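You operate a simulated robot arm through the tools that you are given. There is no shell and no other tool.

The job below is to be done with a simulated robot arm. You get a single attempt, and the scene is never put back.

## Task
Lock the cradle stop home, push the set one column up to it and clamp it.
Fine: slide the stop home and tighten its wing nut first; the stop stays home; clamp last.
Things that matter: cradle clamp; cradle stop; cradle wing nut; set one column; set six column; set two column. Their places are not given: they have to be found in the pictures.

Only the result counts: the job must be done as asked and must still hold three seconds after the hand-in. Knocking over, shifting, dropping, spilling or breaking anything else fails it.

## Robot
A 6-joint arm with a two-finger parallel gripper, fixed in place. Base frame: the origin is on the floor under the middle of its stand, x ahead of it, y to its left, z up; the work surface is at about z = 0.78. Units: m, degrees, N and s.
With the tool pointing down near the work surface it reaches from about 0.26 to 0.68 m from the base axis. Its first joint turns from -66.0 to 66.0 degrees. Payload 2.9 kg.
The TCP is the grasp point between the finger pads, 0.03 m short of the fingertips. In the tool frame z runs along the fingers and y along their closing line. The gripper opens to 0.11 m. The fingers are 0.02 m wide and 0.01 m thick; the gripper's body (0.048 by 0.112 m) begins 0.055 m behind the TCP.
Orientation is that of the tool frame in the base frame, as [roll, pitch, yaw] about the fixed x, y, z axes, in that order (R = Rz(yaw) Ry(pitch) Rx(roll)). With the fingers straight down and closing along the base's y, the tool's x points along the base's -x, its y along +y and its z along -z.

## Interface
- The arm moves only by the tool step_arm. Its arguments are lists of equal length, an entry for each row: "offset": the shift along the tool's x, y, z in m, a list of three; "turn": the turn, a rotation vector about the tool's x, y, z in rad, a list of three; "claw": the gripper command, from -1 (fully open) to 1 (shut), values between in proportion. In form: {"offset": [[dx, dy, dz], ...], "turn": [[wx, wy, wz], ...], "claw": [claw, ...]}. A call has 1 to 20 rows; each row is the pose to reach, as a shift and turn from the pose commanded when the call began, along the tool's axes at that moment. A row lasts 0.2 s, in which the tool goes at most 0.05 m and 8.6 degrees; a call with a longer step from one row to the next is refused whole, and so is a gripper value outside its range. A pose out of reach is approached as far as the arm can. The call stops where the force on the tool passes 60 N (or 10 N more than at its start, if that is more) or the arm is blocked; 0.2 s more then pass. The fingers move at their own pace (about 0.108 m/s each) and stop on an object; they squeeze with about 40 N. The grip force told is the motor's: it shows also when the fingers shut on nothing. Time passes only in rows, and 0.2 s behind the last, so rows that repeat a pose let the fingers close. The reply holds the time, the measured pose of the TCP, the force on the tool along the base axes, the opening and the grip force, in the units named above and with some noise, with the torque about the TCP (base axes, N m) and any sound that the robot's microphone picked up.
- Cameras (640 x 400 px; columns grow to the right, rows downward): "scene" is fixed at [0.0694, 0.4241, 1.3911]; the picture's right is [-0.84, -0.55, 0.00], its down [-0.28, 0.43, -0.86] and it looks along [0.47, -0.72, -0.51] (base axes); focal length 368 px, centre (320, 200). "wrist" rides on the gripper at [0.072, 0.017, -0.103] in the tool frame; the picture's right is [-0.23, 0.97, 0.00], its down [-0.76, -0.18, -0.62] and it looks along [-0.61, -0.14, 0.78] (tool axes); focal length 222 px, centre (320, 200).
- camera(camera): a new picture of that camera. It takes no simulated time.
- probe_pixels(camera, pixels): there is no depth. For up to 12 entries [column, row, z] of the newest picture of that camera ("zoom" is the newest enlarged one), the place [x, y] in the base frame at which the ray of that pixel passes the height z, good to about 0.002 m. It takes no simulated time.
- inspect(camera, box): a new picture of the part [left, top, right, bottom] of that camera's present view, enlarged. It takes no simulated time.
- close_job(): hands the job in; it is judged then, once.

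Unless the task says otherwise, let go and move clear before handing in.

The tools are called after ">>>" by a JSON object that holds its "op" and its "data". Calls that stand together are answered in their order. step_arm: Moves the arm, as the interface text tells. Its arguments: {"type":"object","properties":{"offset":{"type":"array","items":{"type":"array","items":{"type":"number"}}},"turn":{"type":"array","items":{"type":"array","items":{"type":"number"}}},"claw":{"type":"array","items":{"type":"number"}}},"required":["offset","turn","claw"]} The other tools are called the same way: camera (camera) takes a picture; probe_pixels (camera, pixels) gives the place at which the rays of pixels pass given heights; inspect (camera, box) takes an enlarged picture of a part of a camera's view; close_job () hands the job in.

At the start:

```text
t: 0.0
position: [0.3993, -0.092, 1.1576]
orientation: [180.0, 0.0, 179.9]
contact_force: [0.6, 1.1, -0.2]
ft_torque: [0.0, 0.02, 0.02]
opening: 0.1103
finger_force: 0.1
```

scene: 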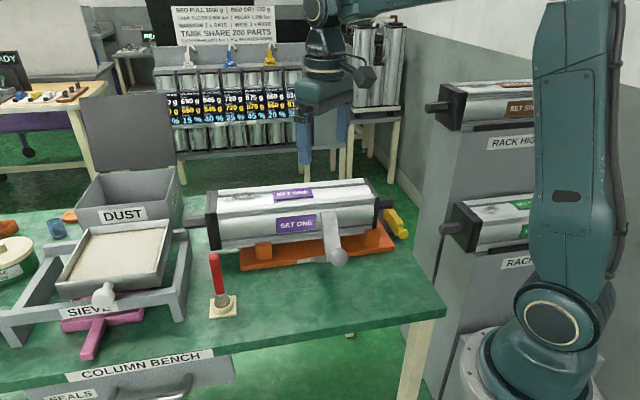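
wrist: 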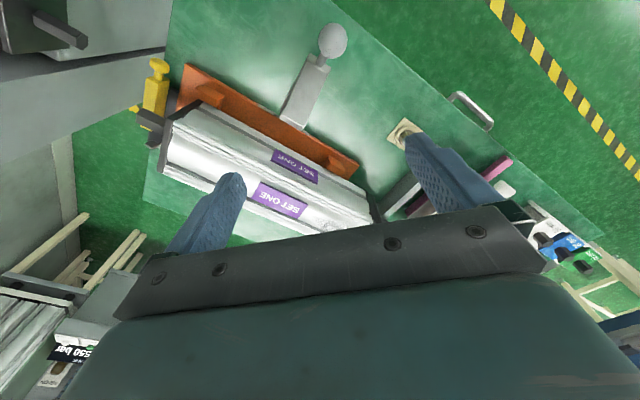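

The scene picture shows the set one column (pixels ~205-395, 180-250) on an orange cradle, a yellow part at (395,222), a grey clamp lever with a knob at (335,245), and a red-handled piece at (217,280). I'll take enlarged pictures to identify the stop, wing nut and clamp.

>>> {"op": "inspect", "data": {"camera": "scene", "box": [190, 160, 430, 310]}}

>>> {"op": "inspect", "data": {"camera": "wrist", "box": [120, 10, 440, 210]}}

>>> {"op": "inspect", "data": {"camera": "scene", "box": [340, 170, 440, 270]}}

```text
2.67 times, centred on (310, 235) of scene
```

zoom: 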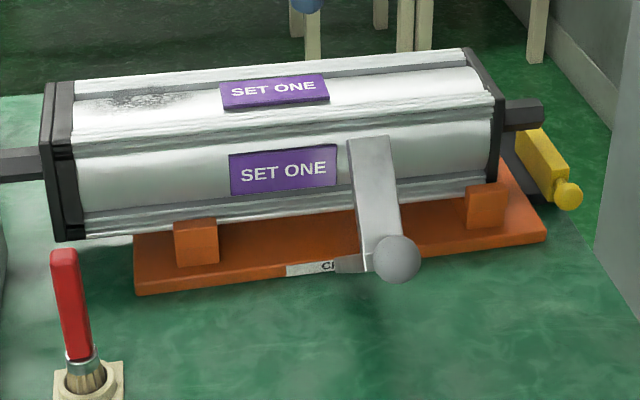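

```text
2.00 times, centred on (280, 110) of wrist
```

zoom: 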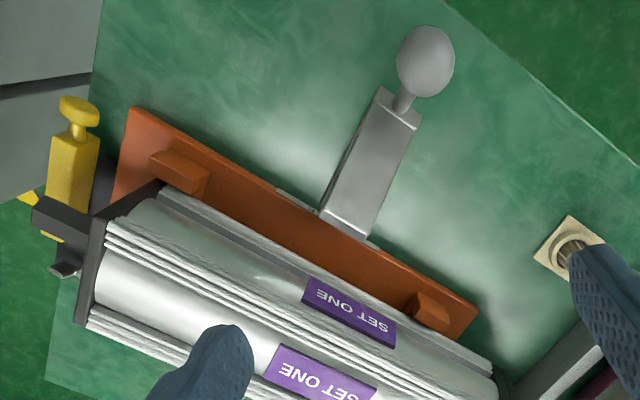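

```text
4.00 times, centred on (390, 220) of scene
```

zoom: 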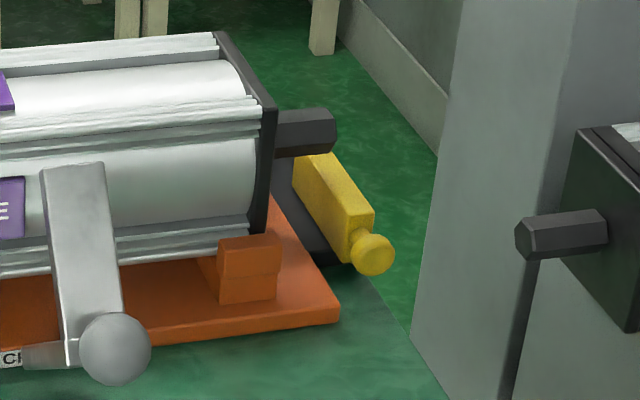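

The yellow slide with a knob at scene (395,222) is likely the cradle stop, and something grey beside it (wrist zoom (65,268)) may be the wing nut. I'll probe key pixels for locations.

>>> {"op": "probe_pixels", "data": {"camera": "scene", "pixels": [[241, 271, 0.78], [395, 251, 0.79], [378, 213, 0.79], [222, 310, 0.78], [402, 231, 0.82], [385, 202, 0.86], [338, 257, 0.86], [214, 250, 0.82], [369, 232, 0.82], [440, 310, 0.78], [217, 255, 0.9]]}}

>>> {"op": "probe_pixels", "data": {"camera": "wrist", "pixels": [[186, 65, 0.79], [357, 170, 0.79], [332, 40, 0.86], [403, 134, 0.78], [159, 65, 0.83], [148, 125, 0.83], [152, 145, 0.8], [185, 103, 0.83], [380, 215, 0.83], [165, 165, 0.9], [490, 127, 0.75]]}}

```text
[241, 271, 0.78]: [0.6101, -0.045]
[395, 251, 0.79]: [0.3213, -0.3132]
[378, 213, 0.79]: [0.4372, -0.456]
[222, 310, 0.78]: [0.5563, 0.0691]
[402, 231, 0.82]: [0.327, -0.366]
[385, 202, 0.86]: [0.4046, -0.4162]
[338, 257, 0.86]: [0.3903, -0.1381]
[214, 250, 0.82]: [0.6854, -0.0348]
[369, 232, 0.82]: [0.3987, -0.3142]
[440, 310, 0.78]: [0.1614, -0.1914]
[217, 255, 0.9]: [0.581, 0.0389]
```

```text
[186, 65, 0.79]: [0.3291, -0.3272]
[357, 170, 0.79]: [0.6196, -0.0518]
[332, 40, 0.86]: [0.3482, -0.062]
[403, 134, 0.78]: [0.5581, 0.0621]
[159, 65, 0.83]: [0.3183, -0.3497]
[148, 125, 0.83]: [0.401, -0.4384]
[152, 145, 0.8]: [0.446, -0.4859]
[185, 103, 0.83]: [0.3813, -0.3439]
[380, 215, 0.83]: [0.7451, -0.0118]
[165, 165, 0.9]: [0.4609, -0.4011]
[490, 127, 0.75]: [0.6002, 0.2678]
```

The cradle runs along about 43° yaw with its far end near (0.33..0.45, -0.33..-0.46). Before moving there I check where the rack columns at right stand, so that the arm stays clear of them.

>>> {"op": "inspect", "data": {"camera": "wrist", "box": [0, 0, 200, 180]}}

>>> {"op": "inspect", "data": {"camera": "scene", "box": [400, 60, 560, 290]}}

>>> {"op": "probe_pixels", "data": {"camera": "wrist", "pixels": [[86, 41, 0.85], [86, 41, 0.95], [86, 41, 1.05], [86, 41, 1.15], [100, 60, 0.0]]}}

>>> {"op": "probe_pixels", "data": {"camera": "scene", "pixels": [[443, 229, 0.85], [443, 229, 0.95], [443, 229, 1.05], [428, 107, 1.05], [428, 107, 1.15], [428, 107, 1.25], [455, 85, 1.2]]}}

```text
2.22 times, centred on (100, 90) of wrist
```

zoom: 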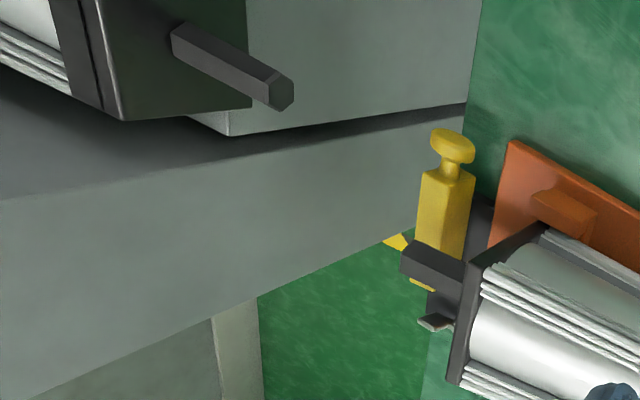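

```text
1.74 times, centred on (480, 175) of scene
```

zoom: 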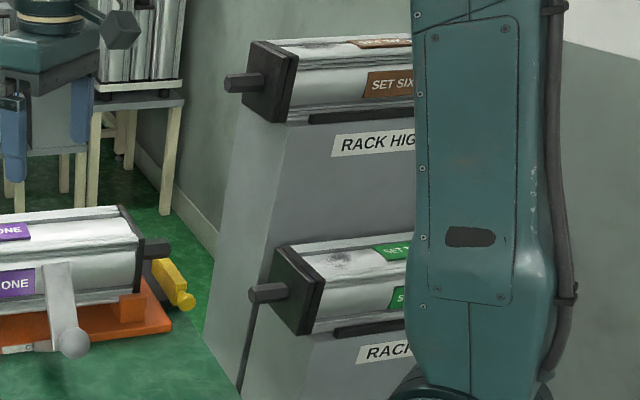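

```text
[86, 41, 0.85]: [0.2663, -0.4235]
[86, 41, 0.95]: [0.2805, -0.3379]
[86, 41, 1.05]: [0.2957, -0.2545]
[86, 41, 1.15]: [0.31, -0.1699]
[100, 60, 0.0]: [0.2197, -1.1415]
```

```text
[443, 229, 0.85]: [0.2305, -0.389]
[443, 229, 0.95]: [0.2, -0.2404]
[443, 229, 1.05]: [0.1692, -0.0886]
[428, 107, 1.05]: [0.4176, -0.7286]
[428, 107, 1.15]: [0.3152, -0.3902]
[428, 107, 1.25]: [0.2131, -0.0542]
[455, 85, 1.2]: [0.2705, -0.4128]
```

The wrist and scene rays agree on the set two stub tip at about (0.25, -0.47, 0.80), so I must stay clear of that. I now move the hand above the stop end at z ~1.10 for a closer look.

>>> {"op": "step_arm", "data": {"offset": [[0.003, -0.045, 0.005], [0.006, -0.09, 0.01], [0.009, -0.135, 0.02], [0.012, -0.18, 0.03], [0.015, -0.225, 0.04], [0.018, -0.265, 0.05], [0.02, -0.29, 0.055]], "turn": [[0, 0, 0], [0, 0, 0], [0, 0, 0], [0, 0, 0], [0, 0, 0], [0, 0, 0], [0, 0, 0]], "claw": [-1, -1, -1, -1, -1, -1, -1]}}

>>> {"op": "camera", "data": {"camera": "wrist"}}

>>> {"op": "camera", "data": {"camera": "scene"}}

```text
t: 1.6
position: [0.3786, -0.3823, 1.1017]
orientation: [179.9, -0.1, 179.9]
contact_force: [0.0, -0.7, -0.3]
ft_torque: [0.02, 0.0, 0.0]
opening: 0.11
finger_force: 0.0
```

```text
taken
```

wrist: 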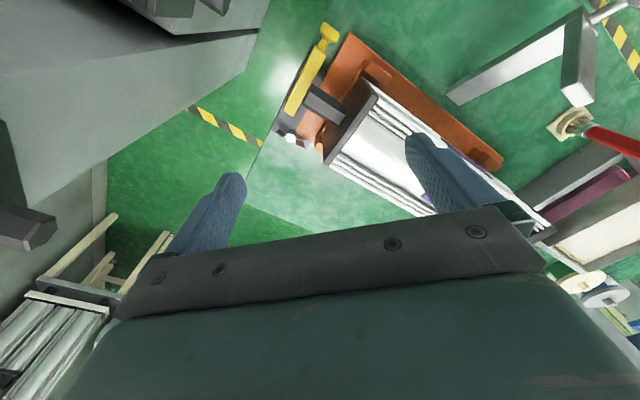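

```text
taken
```

scene: 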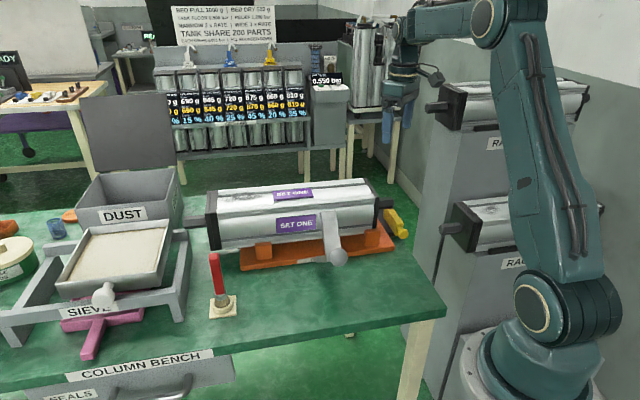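

>>> {"op": "inspect", "data": {"camera": "wrist", "box": [240, 0, 440, 180]}}

>>> {"op": "inspect", "data": {"camera": "wrist", "box": [260, 80, 360, 170]}}

```text
2.22 times, centred on (340, 90) of wrist
```

zoom: 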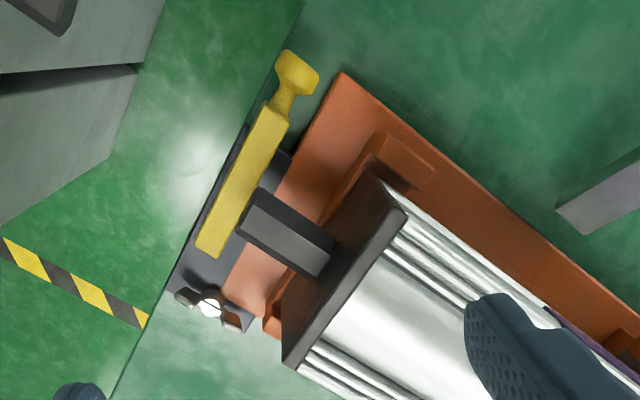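

```text
4.44 times, centred on (310, 125) of wrist
```

zoom: 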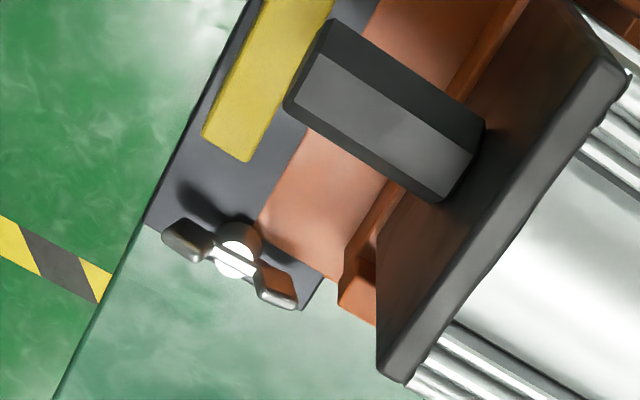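

The wrist zoom now shows the stop clearly: a yellow bar with a knob lying on a dark rail, perpendicular to the column, and a wing nut at the far end of the rail (wrist ~ (291,137)). I'll triangulate the knob, bar, wing nut, end plate and stub heights with both cameras.

>>> {"op": "probe_pixels", "data": {"camera": "wrist", "pixels": [[330, 32, 0.8], [330, 32, 0.84], [289, 112, 0.8], [289, 112, 0.84], [291, 138, 0.8], [291, 138, 0.84], [308, 98, 0.86], [308, 98, 0.9], [370, 88, 0.86], [326, 161, 0.86], [326, 161, 0.9], [320, 52, 0.82]]}}

>>> {"op": "probe_pixels", "data": {"camera": "scene", "pixels": [[403, 234, 0.8], [403, 234, 0.84], [393, 202, 0.86], [393, 202, 0.9], [378, 211, 0.86], [378, 211, 0.8], [379, 240, 0.8]]}}

>>> {"op": "inspect", "data": {"camera": "scene", "box": [360, 180, 420, 260]}}

```text
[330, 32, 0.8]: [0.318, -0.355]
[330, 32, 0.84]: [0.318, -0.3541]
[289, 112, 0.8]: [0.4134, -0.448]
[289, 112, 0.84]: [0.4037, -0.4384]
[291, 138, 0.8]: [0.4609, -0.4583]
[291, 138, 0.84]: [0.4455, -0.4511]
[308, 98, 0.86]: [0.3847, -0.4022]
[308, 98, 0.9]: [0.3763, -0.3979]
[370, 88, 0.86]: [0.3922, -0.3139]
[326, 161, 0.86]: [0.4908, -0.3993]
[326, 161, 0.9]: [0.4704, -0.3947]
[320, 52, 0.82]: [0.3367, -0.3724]
```

```text
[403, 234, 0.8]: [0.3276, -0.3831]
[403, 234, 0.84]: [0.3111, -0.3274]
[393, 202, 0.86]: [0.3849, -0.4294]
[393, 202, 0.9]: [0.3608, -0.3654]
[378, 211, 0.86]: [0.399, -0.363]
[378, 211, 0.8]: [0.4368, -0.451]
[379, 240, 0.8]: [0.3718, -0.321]
```

```text
5.00 times, centred on (390, 220) of scene
```

zoom: 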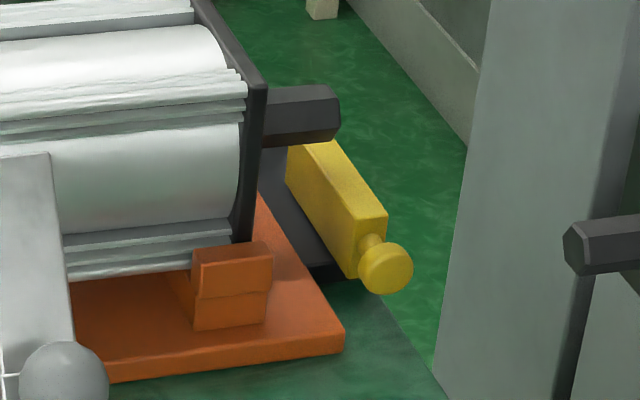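

The knob triangulates to about (0.318, -0.355, 0.82) and the stub tip to (0.378, -0.40, 0.878). I'll zoom more on the rail and wing nut to read which way the stop slides.

>>> {"op": "inspect", "data": {"camera": "wrist", "box": [268, 110, 332, 150]}}

>>> {"op": "inspect", "data": {"camera": "wrist", "box": [280, 20, 376, 80]}}

>>> {"op": "inspect", "data": {"camera": "wrist", "box": [270, 70, 350, 120]}}

```text
10.00 times, centred on (300, 130) of wrist
```

zoom: 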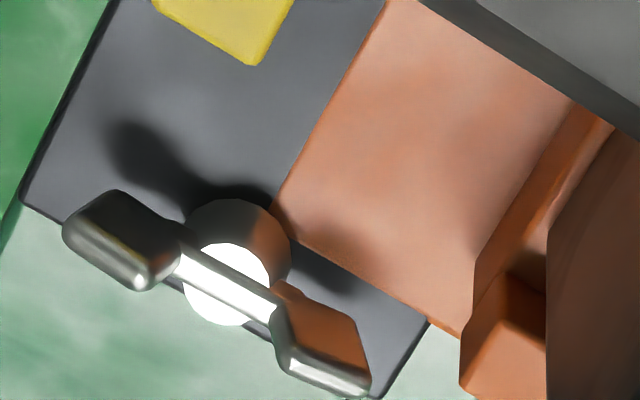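

```text
6.67 times, centred on (328, 50) of wrist
```

zoom: 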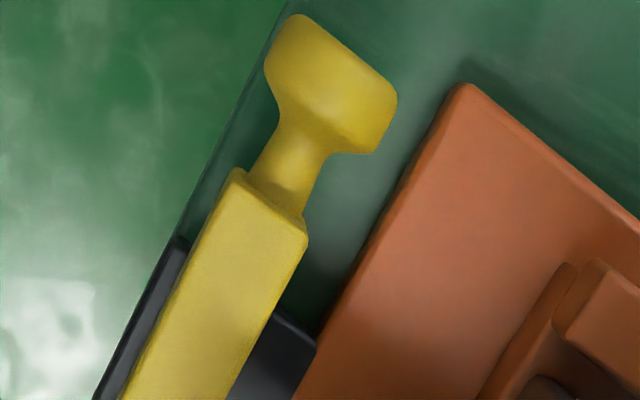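

```text
8.00 times, centred on (310, 95) of wrist
```

zoom: 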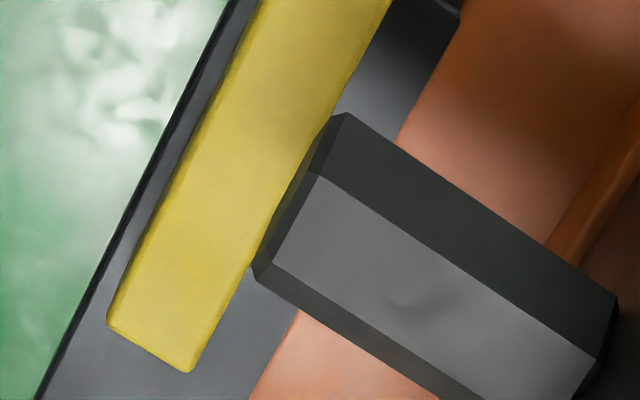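

The bar sits near the outer edge of its dark base plate, centred on the column's line, so it most likely slides along the column axis toward the cradle. I'll turn the hand 43° so the tool x lines up with the column axis and look again from that side.

>>> {"op": "step_arm", "data": {"offset": [[0.005, -0.006, 0.005], [0.01, -0.012, 0.01], [0.015, -0.018, 0.015], [0.02, -0.024, 0.02], [0.025, -0.03, 0.025], [0.03, -0.035, 0.03]], "turn": [[0, 0, -0.127], [0, 0, -0.254], [0, 0, -0.381], [0, 0, -0.508], [0, 0, -0.635], [0, 0, -0.76]], "claw": [-1, -1, -1, -1, -1, -1]}}

>>> {"op": "camera", "data": {"camera": "wrist"}}

```text
t: 3.0
position: [0.349, -0.418, 1.0734]
orientation: [180.0, -0.1, -136.3]
contact_force: [0.1, 0.8, -0.1]
ft_torque: [-0.03, -0.05, 0.04]
opening: 0.11
finger_force: 0.0
```

```text
taken
```

wrist: 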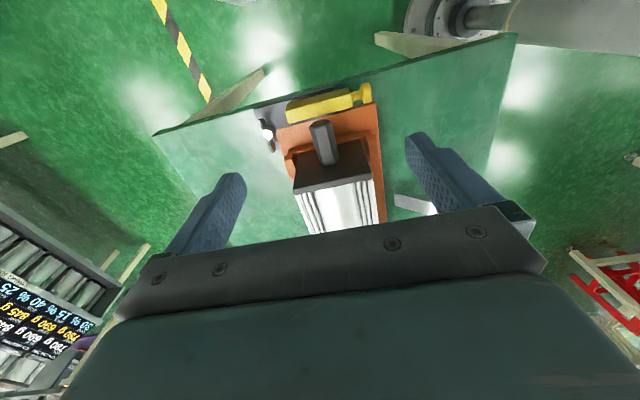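

>>> {"op": "inspect", "data": {"camera": "wrist", "box": [250, 70, 410, 170]}}

>>> {"op": "inspect", "data": {"camera": "wrist", "box": [250, 80, 330, 160]}}

```text
4.00 times, centred on (330, 120) of wrist
```

zoom: 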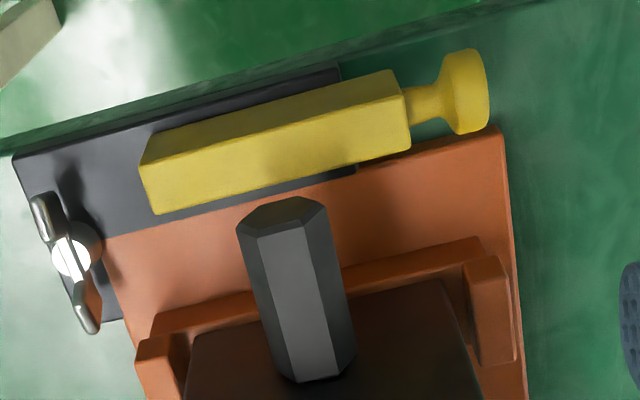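

```text
5.00 times, centred on (290, 120) of wrist
```

zoom: 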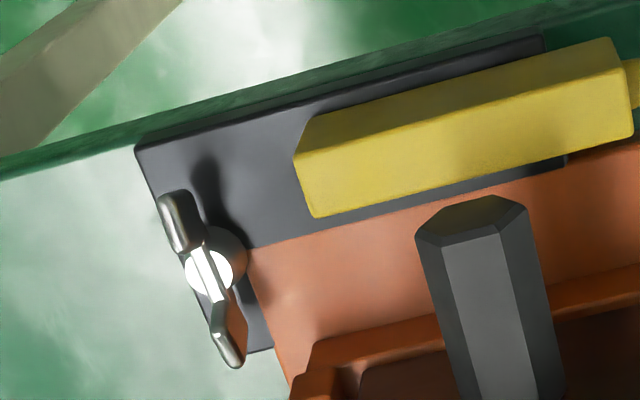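

The dark base plate reaches from the wing nut to about three quarters of the bar, with the bar's knob end overhanging. I'll probe the plate corners, bar corners and wing nut to work out geometry.

>>> {"op": "probe_pixels", "data": {"camera": "wrist", "pixels": [[253.8, 108.8, 0.795], [335, 86, 0.795], [339, 112.5, 0.795], [281, 150, 0.795], [285, 113, 0.833], [290, 123.5, 0.833], [352, 105, 0.833], [349, 97, 0.833], [267.5, 134.5, 0.82], [375, 102, 0.8], [321, 120, 0.885], [258, 125, 0.825]]}}

```text
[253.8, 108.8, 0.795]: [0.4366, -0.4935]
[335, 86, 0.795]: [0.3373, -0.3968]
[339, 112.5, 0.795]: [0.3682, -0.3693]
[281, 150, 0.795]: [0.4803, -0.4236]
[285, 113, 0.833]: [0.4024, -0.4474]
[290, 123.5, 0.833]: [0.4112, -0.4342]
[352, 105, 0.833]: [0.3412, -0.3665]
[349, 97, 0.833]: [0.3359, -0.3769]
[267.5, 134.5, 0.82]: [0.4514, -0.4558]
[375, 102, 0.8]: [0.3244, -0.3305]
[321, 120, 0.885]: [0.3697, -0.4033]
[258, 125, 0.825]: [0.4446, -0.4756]
```

Probing puts the bar at u ≈ -0.026…-0.01 (column axis direction) and centred on the column's line, and the wing nut near (0.451, -0.456). I'll shut the fingers and lower on the outer side of the bar, between its knob end and the stub, to push it toward the cradle.

>>> {"op": "step_arm", "data": {"offset": [[0.012, 0.028, 0.0], [0.012, 0.028, 0.04], [0.012, 0.028, 0.08], [0.012, 0.028, 0.12], [0.012, 0.028, 0.16], [0.012, 0.028, 0.16], [0.012, 0.028, 0.16]], "turn": [[0, 0, 0], [0, 0, 0], [0, 0, 0], [0, 0, 0], [0, 0, 0], [0, 0, 0], [0, 0, 0]], "claw": [1, 1, 1, 1, 1, 1, 1]}}

>>> {"op": "camera", "data": {"camera": "wrist"}}

>>> {"op": "camera", "data": {"camera": "scene"}}

```text
t: 4.6
position: [0.3211, -0.4041, 0.9126]
orientation: [179.9, 0.0, -136.5]
contact_force: [0.2, -0.1, -0.1]
ft_torque: [0.02, 0.01, -0.01]
opening: 0.0002
finger_force: 37.8
```

```text
taken
```

wrist: 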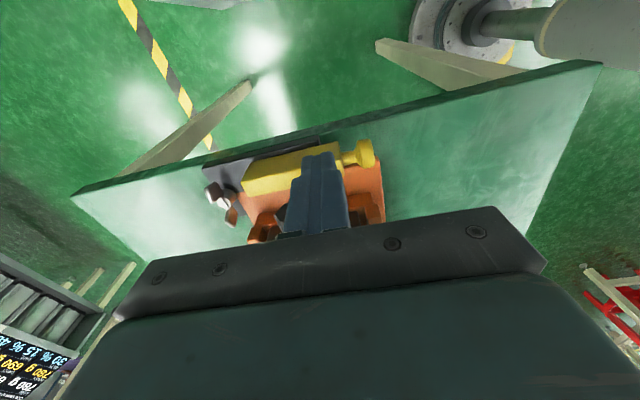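

```text
taken
```

scene: 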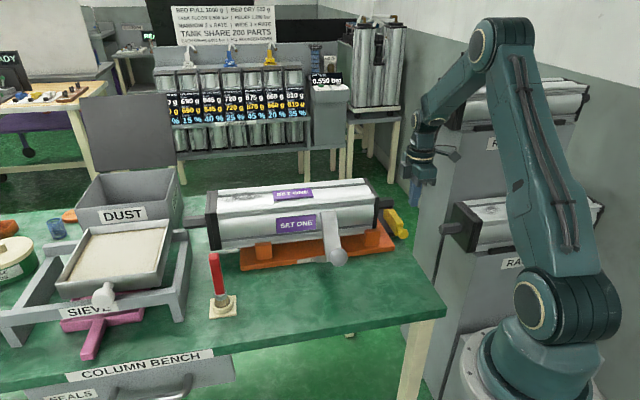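

The shut fingertips (wrist ~(318,160)) hang above the bar region at z 0.88; I zoom in to verify alignment before lowering.

>>> {"op": "inspect", "data": {"camera": "wrist", "box": [200, 120, 400, 245]}}

>>> {"op": "inspect", "data": {"camera": "scene", "box": [360, 140, 480, 260]}}

```text
3.20 times, centred on (300, 182) of wrist
```

zoom: 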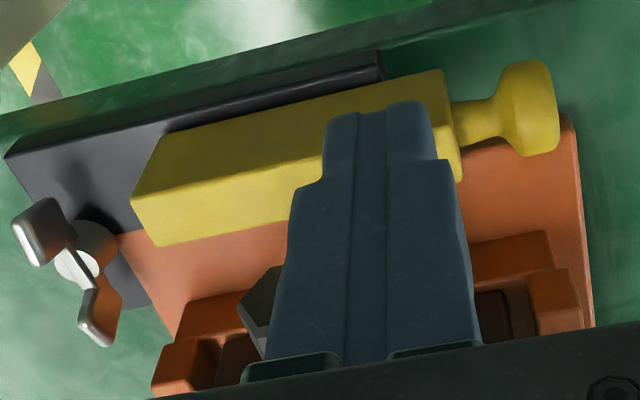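

```text
3.33 times, centred on (420, 200) of scene
```

zoom: 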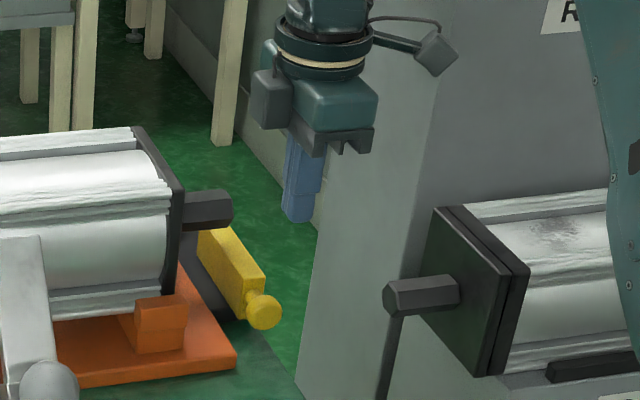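

The tips are at u ≈ -0.054, about 1.5 cm outside the bar's outer face, so I lower straight down to TCP z 0.848.

>>> {"op": "step_arm", "data": {"offset": [[0, 0, 0.02], [0, 0, 0.04], [0, 0, 0.055], [0, 0, 0.0645]], "turn": [[0, 0, 0], [0, 0, 0], [0, 0, 0], [0, 0, 0]], "claw": [1, 1, 1, 1]}}

>>> {"op": "inspect", "data": {"camera": "wrist", "box": [200, 120, 400, 245]}}

>>> {"op": "inspect", "data": {"camera": "scene", "box": [360, 170, 440, 260]}}

```text
t: 5.6
position: [0.3209, -0.4037, 0.848]
orientation: [179.9, -0.1, -136.5]
contact_force: [0.8, -0.7, 0.0]
ft_torque: [0.02, 0.03, -0.03]
opening: 0.0
finger_force: 37.7
```

```text
3.20 times, centred on (300, 182) of wrist
```

zoom: 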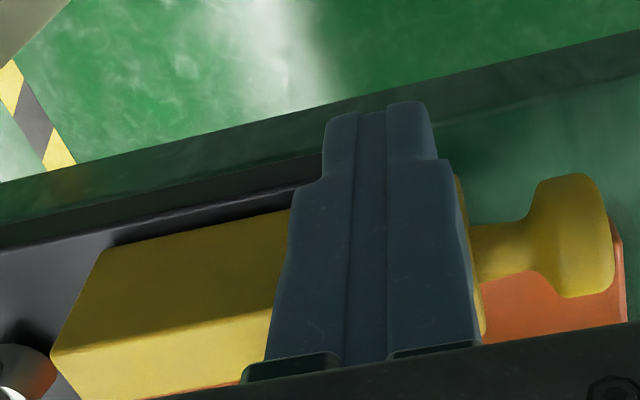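

```text
4.44 times, centred on (400, 215) of scene
```

zoom: 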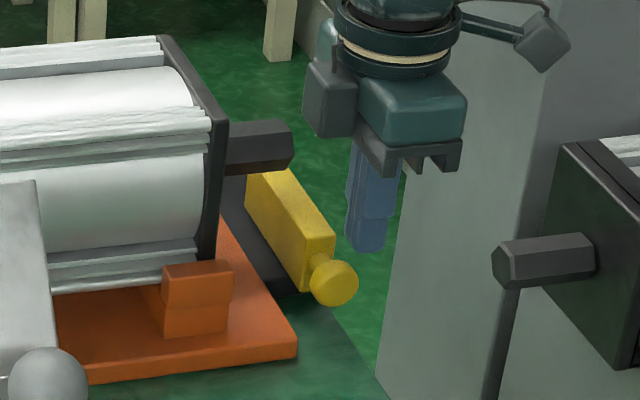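

The fingers now stand just outside the bar at its height. I'll push in +u (tool -x) in small steps and watch force.

>>> {"op": "step_arm", "data": {"offset": [[-0.005, 0, 0], [-0.01, 0, 0], [-0.014, 0, 0], [-0.018, 0, 0]], "turn": [[0, 0, 0], [0, 0, 0], [0, 0, 0], [0, 0, 0]], "claw": [1, 1, 1, 1]}}

>>> {"op": "inspect", "data": {"camera": "scene", "box": [360, 170, 440, 260]}}

```text
t: 6.6
position: [0.3338, -0.3918, 0.8468]
orientation: [180.0, 0.0, -136.5]
contact_force: [0.0, -1.1, 0.3]
ft_torque: [-0.01, 0.02, -0.01]
opening: 0.0
finger_force: 37.3
```

```text
4.44 times, centred on (400, 215) of scene
```

zoom: 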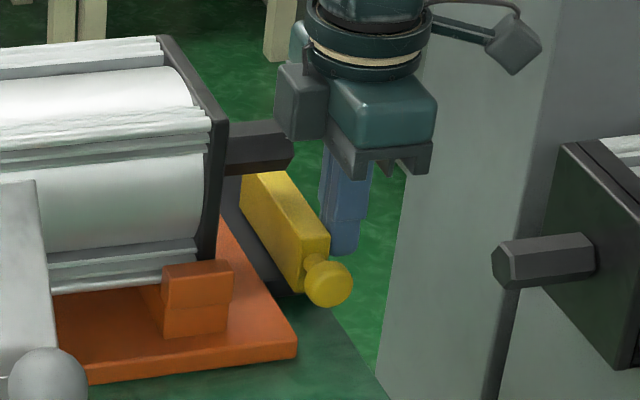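

The bar shifted slightly left in the picture with almost no force (about 1 N), so it does slide along the column axis. I keep pushing in +u by 4 mm rows.

>>> {"op": "step_arm", "data": {"offset": [[-0.004, 0, 0], [-0.008, 0, 0], [-0.012, 0, 0], [-0.016, 0, 0]], "turn": [[0, 0, 0], [0, 0, 0], [0, 0, 0], [0, 0, 0]], "claw": [1, 1, 1, 1]}}

>>> {"op": "inspect", "data": {"camera": "scene", "box": [360, 170, 440, 260]}}

```text
t: 7.6
position: [0.3401, -0.3862, 0.8476]
orientation: [-179.9, -0.7, -137.3]
contact_force: [-28.7, -26.8, 3.8]
ft_torque: [0.1, 0.56, 0.09]
opening: 0.0
finger_force: 37.7
```

```text
4.44 times, centred on (400, 215) of scene
```

zoom: 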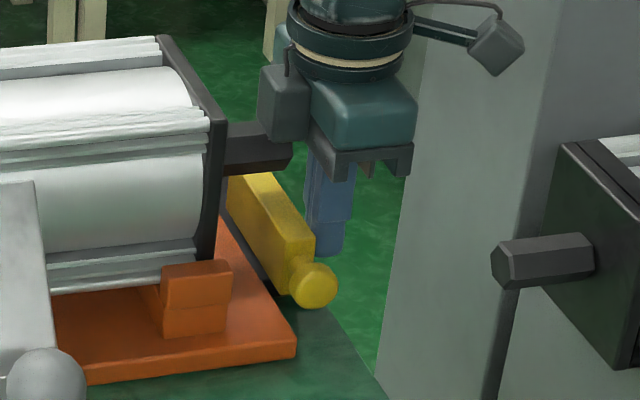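

Now a force of about 39 N opposes +u after ~1 cm of bar travel; I check whether the bar is at its end or whether the finger shoulder touches the stub.

>>> {"op": "inspect", "data": {"camera": "wrist", "box": [200, 120, 400, 245]}}

>>> {"op": "inspect", "data": {"camera": "scene", "box": [370, 180, 430, 240]}}

>>> {"op": "camera", "data": {"camera": "wrist"}}

```text
3.20 times, centred on (300, 182) of wrist
```

zoom: 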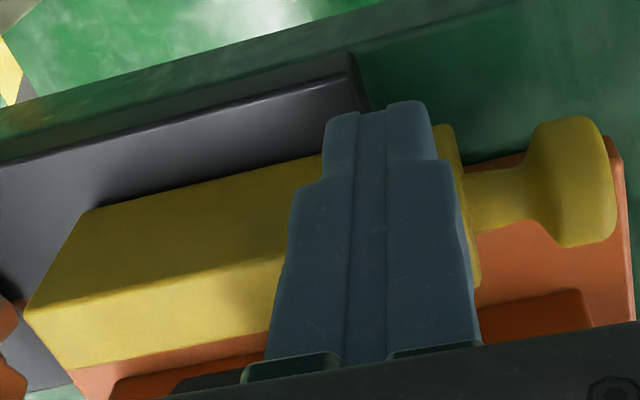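

```text
6.67 times, centred on (400, 210) of scene
```

zoom: 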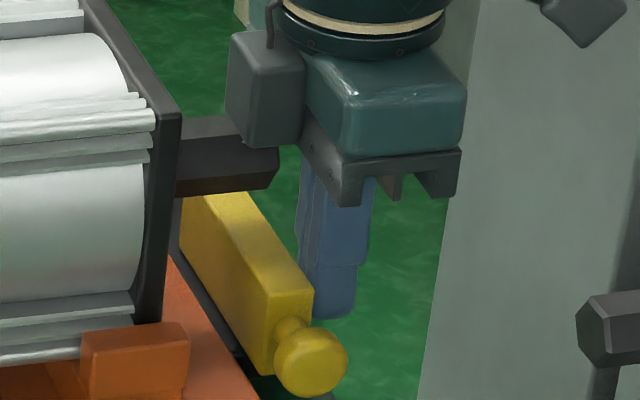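

```text
taken
```

wrist: 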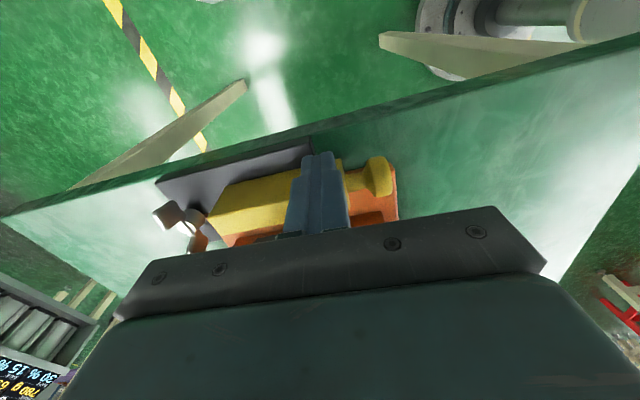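

The grey housing of the hand is very near the stub tip (scene zoom (275,150)), so the block may not be the stop's end. I'll back off 1.5 cm, rise, and look from above at where the bar is now.

>>> {"op": "step_arm", "data": {"offset": [[0.01, 0, 0], [0.025, 0, 0], [0.025, 0, -0.04], [0.025, 0, -0.08], [0.025, 0, -0.12], [0.025, 0, -0.16], [0.025, 0, -0.2]], "turn": [[0, 0, 0], [0, 0, 0], [0, 0, 0], [0, 0, 0], [0, 0, 0], [0, 0, 0], [0, 0, 0]], "claw": [1, 1, 1, 1, 1, 0, -1]}}

>>> {"op": "inspect", "data": {"camera": "wrist", "box": [240, 60, 400, 160]}}

>>> {"op": "inspect", "data": {"camera": "scene", "box": [360, 180, 420, 260]}}

```text
t: 9.2
position: [0.3283, -0.3986, 1.0485]
orientation: [180.0, 0.2, -136.5]
contact_force: [-0.8, 1.5, 0.1]
ft_torque: [-0.01, 0.0, 0.02]
opening: 0.1099
finger_force: 0.2
```

```text
4.00 times, centred on (320, 110) of wrist
```

zoom: 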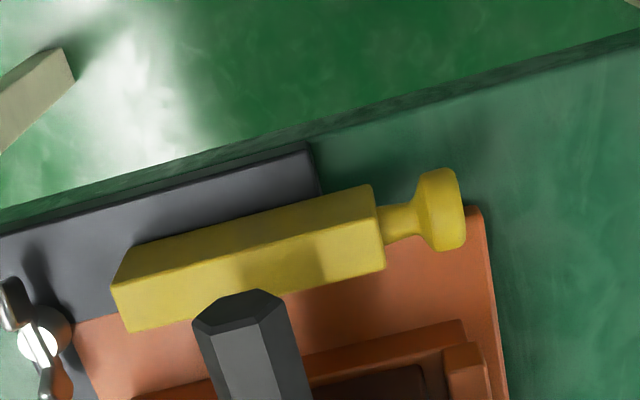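

```text
5.00 times, centred on (390, 220) of scene
```

zoom: 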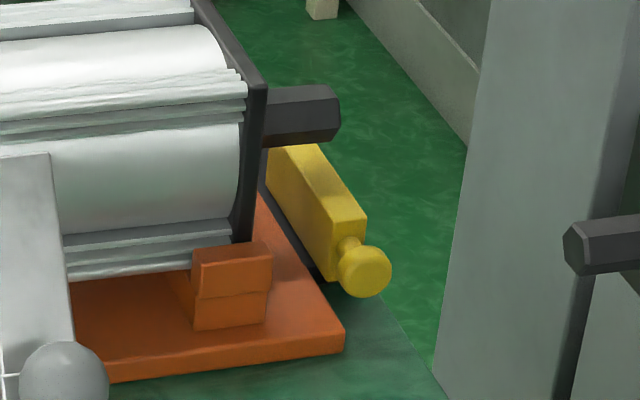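

The column hasn't shifted, and the bar has moved about 1.1 cm over the orange plate. I'll triangulate the stub tip and the gap to see what the hand met.

>>> {"op": "probe_pixels", "data": {"camera": "wrist", "pixels": [[300, 142, 0.87], [300, 142, 0.89], [302, 132.5, 0.86], [268, 142, 0.833], [335.5, 127.5, 0.833], [333, 106, 0.807], [330, 143, 0.8], [355, 140, 0.8], [320, 155, 0.8], [270, 180, 0.8]]}}

>>> {"op": "probe_pixels", "data": {"camera": "scene", "pixels": [[392, 197, 0.87], [392, 197, 0.89], [394.2, 202, 0.87], [394.2, 202, 0.89], [379, 197, 0.94], [375, 180, 0.94]]}}

>>> {"op": "camera", "data": {"camera": "wrist"}}

```text
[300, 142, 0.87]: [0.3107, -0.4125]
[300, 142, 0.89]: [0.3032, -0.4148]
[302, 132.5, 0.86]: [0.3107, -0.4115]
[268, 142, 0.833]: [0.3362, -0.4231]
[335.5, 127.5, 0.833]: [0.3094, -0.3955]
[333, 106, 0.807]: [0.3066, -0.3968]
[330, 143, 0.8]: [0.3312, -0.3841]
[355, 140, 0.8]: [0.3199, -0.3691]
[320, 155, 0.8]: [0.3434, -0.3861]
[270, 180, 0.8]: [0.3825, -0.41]
```

```text
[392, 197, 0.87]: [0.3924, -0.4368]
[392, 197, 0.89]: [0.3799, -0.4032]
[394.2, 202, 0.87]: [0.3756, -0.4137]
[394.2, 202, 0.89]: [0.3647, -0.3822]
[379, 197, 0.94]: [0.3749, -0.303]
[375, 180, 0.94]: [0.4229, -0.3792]
```

```text
taken
```

wrist: 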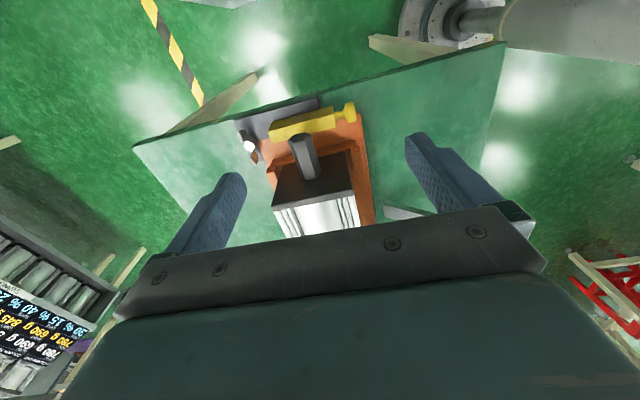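

Those wrist probes used the older picture; I redo them on the fresh one.

>>> {"op": "probe_pixels", "data": {"camera": "wrist", "pixels": [[300, 142, 0.87], [300, 142, 0.89], [302, 132.5, 0.86], [268, 142, 0.833], [335.5, 127.5, 0.833], [333, 106, 0.807], [355, 117, 0.82], [362, 113, 0.8], [267, 160, 0.8], [248, 146, 0.82]]}}

>>> {"op": "inspect", "data": {"camera": "wrist", "box": [230, 90, 390, 190]}}

```text
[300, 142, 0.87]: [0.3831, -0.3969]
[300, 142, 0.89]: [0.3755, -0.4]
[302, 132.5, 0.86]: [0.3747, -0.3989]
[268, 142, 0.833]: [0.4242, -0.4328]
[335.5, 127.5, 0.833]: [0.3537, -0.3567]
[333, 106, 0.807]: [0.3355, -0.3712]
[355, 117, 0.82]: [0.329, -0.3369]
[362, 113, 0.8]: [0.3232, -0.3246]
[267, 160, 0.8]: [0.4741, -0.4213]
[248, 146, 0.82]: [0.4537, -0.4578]
```

```text
4.00 times, centred on (310, 140) of wrist
```

zoom: 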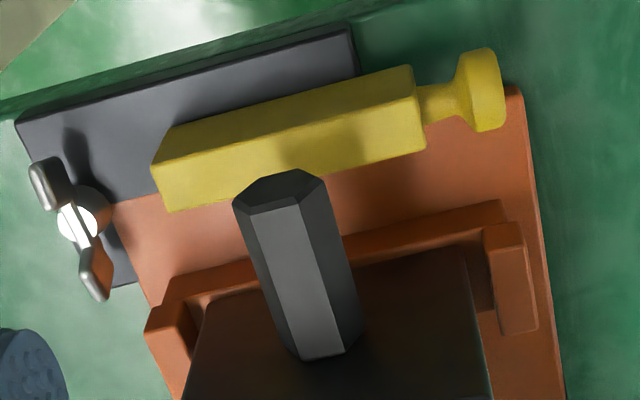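

The bar's inner face now sits at u ≈ 0.001, right at the orange plate's edge, so it looks home. To be sure, I'll push once more at a slightly greater height (clear of the stub) and see if it is blocked at the same place.

>>> {"op": "step_arm", "data": {"offset": [[0, 0, 0.04], [0, 0, 0.08], [0, 0, 0.12], [0, 0, 0.16], [0, 0, 0.192], [-0.008, 0, 0.192], [-0.014, 0, 0.192], [-0.017, 0, 0.192], [-0.019, 0, 0.192]], "turn": [[0, 0, 0], [0, 0, 0], [0, 0, 0], [0, 0, 0], [0, 0, 0], [0, 0, 0], [0, 0, 0], [0, 0, 0], [0, 0, 0]], "claw": [1, 1, 1, 1, 1, 1, 1, 1, 1]}}

```text
t: 11.2
position: [0.3395, -0.3862, 0.8557]
orientation: [179.9, -0.2, -136.6]
contact_force: [-6.8, -6.2, -2.1]
ft_torque: [-0.18, 0.02, 0.01]
opening: 0.0
finger_force: 37.8
```

Contact again at u ≈ -0.0286 with 9 N; I push a few more millimetres to confirm that it's a firm end.

>>> {"op": "step_arm", "data": {"offset": [[-0.002, 0, 0], [-0.004, 0, 0], [-0.006, 0, 0], [-0.006, 0, 0]], "turn": [[0, 0, 0], [0, 0, 0], [0, 0, 0], [0, 0, 0]], "claw": [1, 1, 1, 1]}}

>>> {"op": "inspect", "data": {"camera": "scene", "box": [360, 180, 420, 260]}}

```text
t: 12.2
position: [0.3405, -0.3858, 0.8555]
orientation: [179.9, -0.5, -137.4]
contact_force: [-29.1, -28.7, -2.3]
ft_torque: [-0.46, 0.57, 0.05]
opening: 0.0
finger_force: 37.6
```

```text
5.00 times, centred on (390, 220) of scene
```

zoom: 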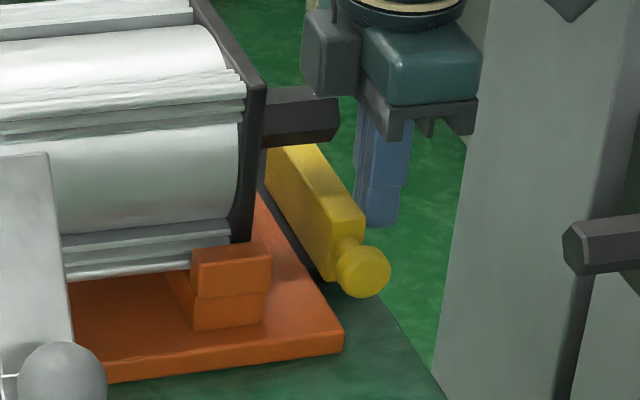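

The bar is firmly blocked at the same spot (41 N, torque consistent with tip contact only), so the stop is home. Next I need accurate places for the wing nut and the column's end plate corner, to plan the turn of the nut without touching the column.

>>> {"op": "probe_pixels", "data": {"camera": "wrist", "pixels": [[347.5, 152.5, 0.92], [347.5, 152.5, 0.94], [280, 165, 0.92], [280, 165, 0.94]]}}

>>> {"op": "probe_pixels", "data": {"camera": "scene", "pixels": [[379.4, 197, 0.92], [379.4, 197, 0.94], [364.4, 180.4, 0.92], [364.4, 180.4, 0.94], [375.5, 228, 0.82]]}}

>>> {"op": "step_arm", "data": {"offset": [[0.01, 0, 0], [0.025, 0, 0], [0.025, 0, -0.04], [0.025, -0.02, -0.08], [0.025, -0.06, -0.12], [0.025, -0.09, -0.16], [0.025, -0.12, -0.18]], "turn": [[0, 0, 0], [0, 0, 0], [0, 0, 0], [0, 0, 0], [0, 0, 0], [0, 0, 0], [0, 0, 0]], "claw": [1, 1, 1, 1, 0, -1, -1]}}

>>> {"op": "camera", "data": {"camera": "wrist"}}

```text
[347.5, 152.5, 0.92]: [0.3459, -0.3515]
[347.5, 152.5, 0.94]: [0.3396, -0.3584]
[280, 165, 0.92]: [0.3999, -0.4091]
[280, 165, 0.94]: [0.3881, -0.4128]
```

```text
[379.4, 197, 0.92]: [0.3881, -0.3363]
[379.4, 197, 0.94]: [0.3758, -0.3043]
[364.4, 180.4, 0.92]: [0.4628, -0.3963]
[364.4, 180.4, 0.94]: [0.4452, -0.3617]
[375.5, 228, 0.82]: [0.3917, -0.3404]
```

```text
refused: row 5 steps farther than a row can; nothing moved
```

```text
taken
```

wrist: 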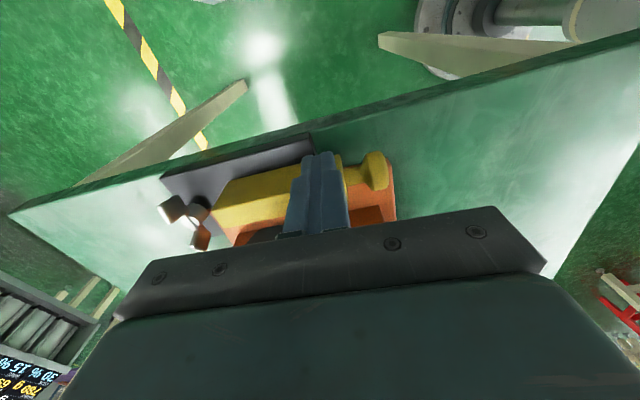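

The call was refused for a too long row, so I repeat the retreat with shorter rows and move over toward the wing nut for a closer look.

>>> {"op": "step_arm", "data": {"offset": [[0.01, 0, 0], [0.025, 0, 0], [0.025, 0, -0.04], [0.025, -0.02, -0.08], [0.025, -0.05, -0.11], [0.025, -0.08, -0.14], [0.025, -0.11, -0.16], [0.025, -0.13, -0.16]], "turn": [[0, 0, 0], [0, 0, 0], [0, 0, 0], [0, 0, 0], [0, 0, 0], [0, 0, 0], [0, 0, 0], [0, 0, 0]], "claw": [1, 1, 1, 1, 0, -1, -1, -1]}}

>>> {"op": "camera", "data": {"camera": "wrist"}}

>>> {"op": "inspect", "data": {"camera": "wrist", "box": [260, 60, 420, 160]}}

```text
t: 14.0
position: [0.418, -0.4938, 1.0167]
orientation: [179.9, 0.0, -136.5]
contact_force: [-0.2, 0.0, 0.0]
ft_torque: [0.0, -0.05, 0.01]
opening: 0.1102
finger_force: 0.1
```

```text
taken
```

wrist: 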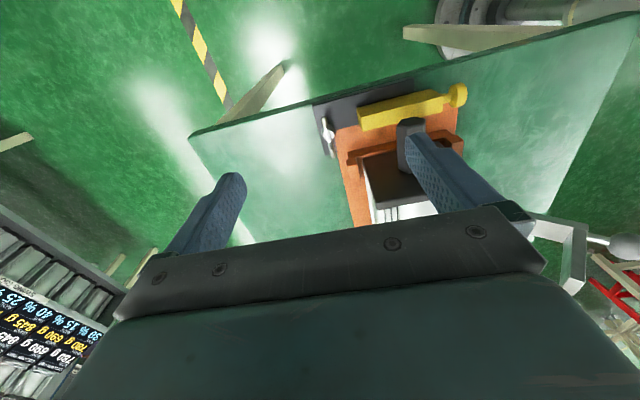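

```text
4.00 times, centred on (340, 110) of wrist
```

zoom: 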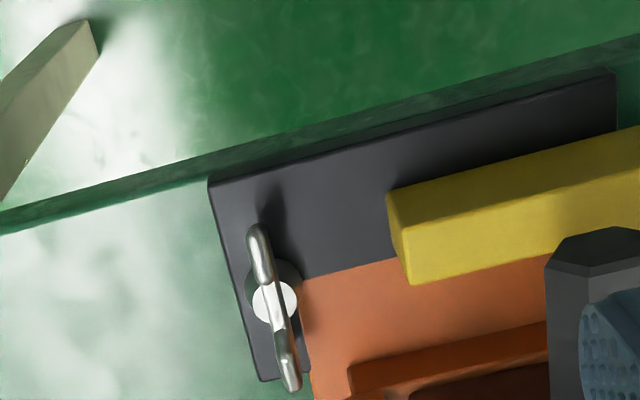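

The wing nut is now seen almost straight on: wings run along the column axis from zoom (257,230) to (290,385), boss at (274,300). I'll probe to triangulate its height.

>>> {"op": "probe_pixels", "data": {"camera": "wrist", "pixels": [[328.5, 135.5, 0.8], [328.5, 135.5, 0.82], [328.5, 135.5, 0.84], [324.5, 118.7, 0.83], [332.5, 155.5, 0.83], [357, 110, 0.833], [362.5, 131, 0.833], [312, 106, 0.8], [325, 154, 0.8], [337, 131, 0.8]]}}

>>> {"op": "inspect", "data": {"camera": "wrist", "box": [304, 105, 354, 165]}}

```text
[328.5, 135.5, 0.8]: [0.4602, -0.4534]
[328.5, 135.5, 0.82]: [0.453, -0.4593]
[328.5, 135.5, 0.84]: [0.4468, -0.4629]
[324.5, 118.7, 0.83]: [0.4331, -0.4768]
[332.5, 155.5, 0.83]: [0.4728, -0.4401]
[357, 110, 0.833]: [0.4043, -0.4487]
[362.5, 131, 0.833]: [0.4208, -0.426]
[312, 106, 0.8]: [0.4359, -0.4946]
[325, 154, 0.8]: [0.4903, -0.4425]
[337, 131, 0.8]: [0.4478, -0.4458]
```

```text
6.67 times, centred on (329, 135) of wrist
```

zoom: 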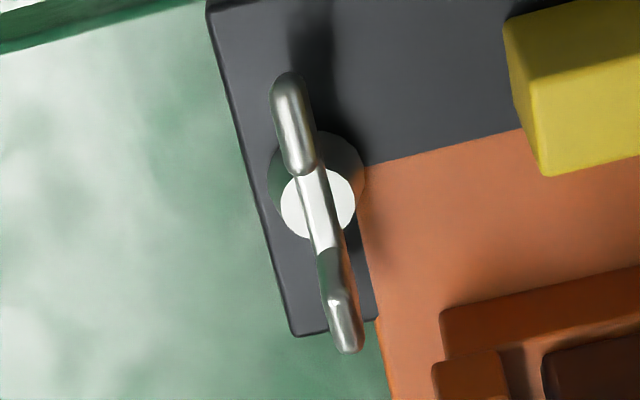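

The wing nut's axis triangulates to about (0.455, -0.458), boss top z ≈ 0.815, wings ±27 mm along the column axis with tops near 0.822. I plan to push the +u wing clockwise with one finger, orbiting around the nut so the hand stays clear of the column; first I check the chock near that finger's landing place.

>>> {"op": "probe_pixels", "data": {"camera": "wrist", "pixels": [[346.5, 159.3, 0.82], [346.5, 159.3, 0.84], [347.3, 150.7, 0.81], [368, 160, 0.82], [340.5, 157.5, 0.8], [335, 131.5, 0.8]]}}

>>> {"op": "inspect", "data": {"camera": "wrist", "box": [310, 100, 450, 210]}}

```text
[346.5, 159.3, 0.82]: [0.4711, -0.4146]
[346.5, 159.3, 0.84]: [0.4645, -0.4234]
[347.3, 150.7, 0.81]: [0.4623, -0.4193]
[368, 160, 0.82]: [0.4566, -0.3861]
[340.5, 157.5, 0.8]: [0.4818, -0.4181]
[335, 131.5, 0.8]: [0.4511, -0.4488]
```

```text
3.64 times, centred on (380, 155) of wrist
```

zoom: 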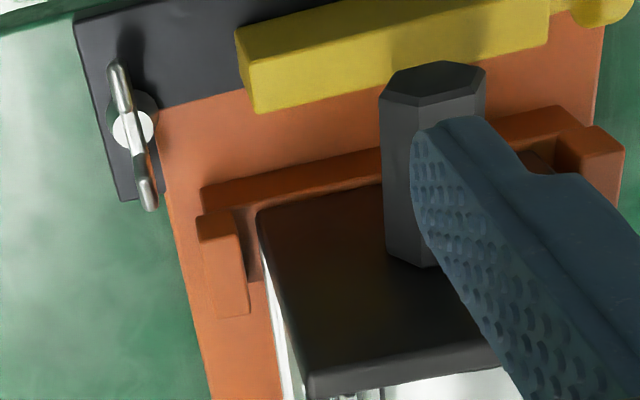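

The chock corner is at u ≥ 0.036, so a finger at u ≤ 0.032 clears it. I set the opening to about 64 mm and move above the approach place at z 0.90 to check.

>>> {"op": "step_arm", "data": {"offset": [[-0.03, -0.01, 0], [-0.0703, -0.0215, 0], [-0.0703, -0.0215, 0.04], [-0.0703, -0.0215, 0.08], [-0.0703, -0.0215, 0.115], [-0.0703, -0.0215, 0.115]], "turn": [[0, 0, 0], [0, 0, 0], [0, 0, 0], [0, 0, 0], [0, 0, 0], [0, 0, 0]], "claw": [-0.164, -0.164, -0.164, -0.164, -0.164, -0.164]}}

>>> {"op": "camera", "data": {"camera": "wrist"}}

>>> {"op": "inspect", "data": {"camera": "wrist", "box": [240, 100, 440, 225]}}

>>> {"op": "inspect", "data": {"camera": "scene", "box": [300, 100, 440, 260]}}

```text
t: 15.4
position: [0.4855, -0.4589, 0.9022]
orientation: [-180.0, 0.0, -136.6]
contact_force: [-0.4, -0.8, -0.2]
ft_torque: [-0.02, 0.0, -0.01]
opening: 0.0641
finger_force: 0.1
out of reach, approached as far as the arm can: row 2
```

```text
taken
```

wrist: 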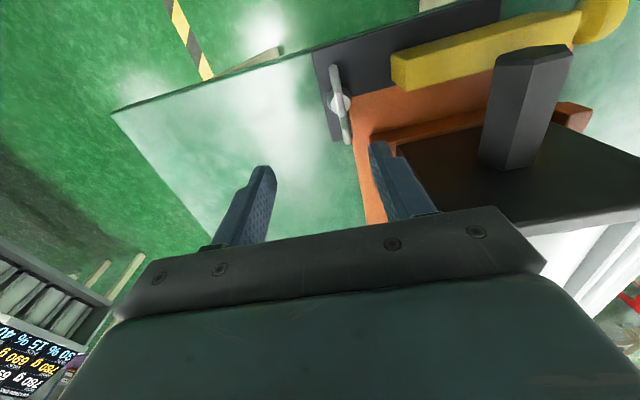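

```text
3.20 times, centred on (340, 162) of wrist
```

zoom: 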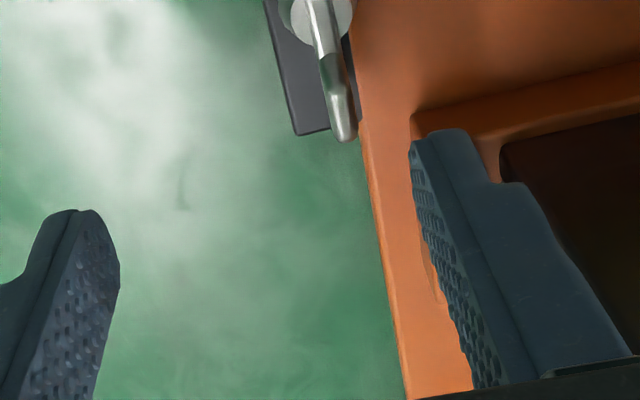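

```text
2.50 times, centred on (370, 180) of scene
```

zoom: 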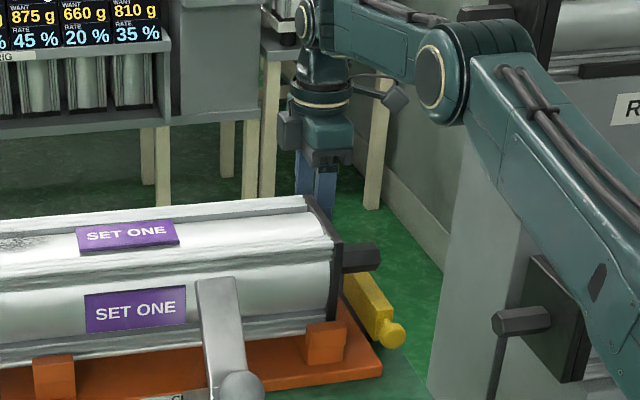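

The finger (zoom (440,135)) hangs beside the +u wing; I shift 3 mm outward and lower to tip height 0.83 for another check.

>>> {"op": "step_arm", "data": {"offset": [[0.003, 0, 0.015], [0.003, 0, 0.03], [0.003, 0, 0.042]], "turn": [[0, 0, 0], [0, 0, 0], [0, 0, 0]], "claw": [-0.164, -0.164, -0.164]}}

>>> {"op": "inspect", "data": {"camera": "wrist", "box": [280, 60, 440, 210]}}

```text
t: 16.2
position: [0.4806, -0.4617, 0.8586]
orientation: [180.0, 0.0, -136.6]
contact_force: [0.2, -0.1, 0.3]
ft_torque: [0.03, 0.01, 0.02]
opening: 0.0638
finger_force: 0.1
```

```text
2.67 times, centred on (360, 135) of wrist
```

zoom: 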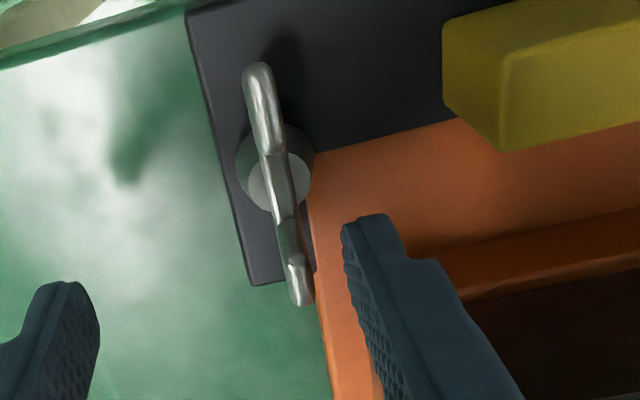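

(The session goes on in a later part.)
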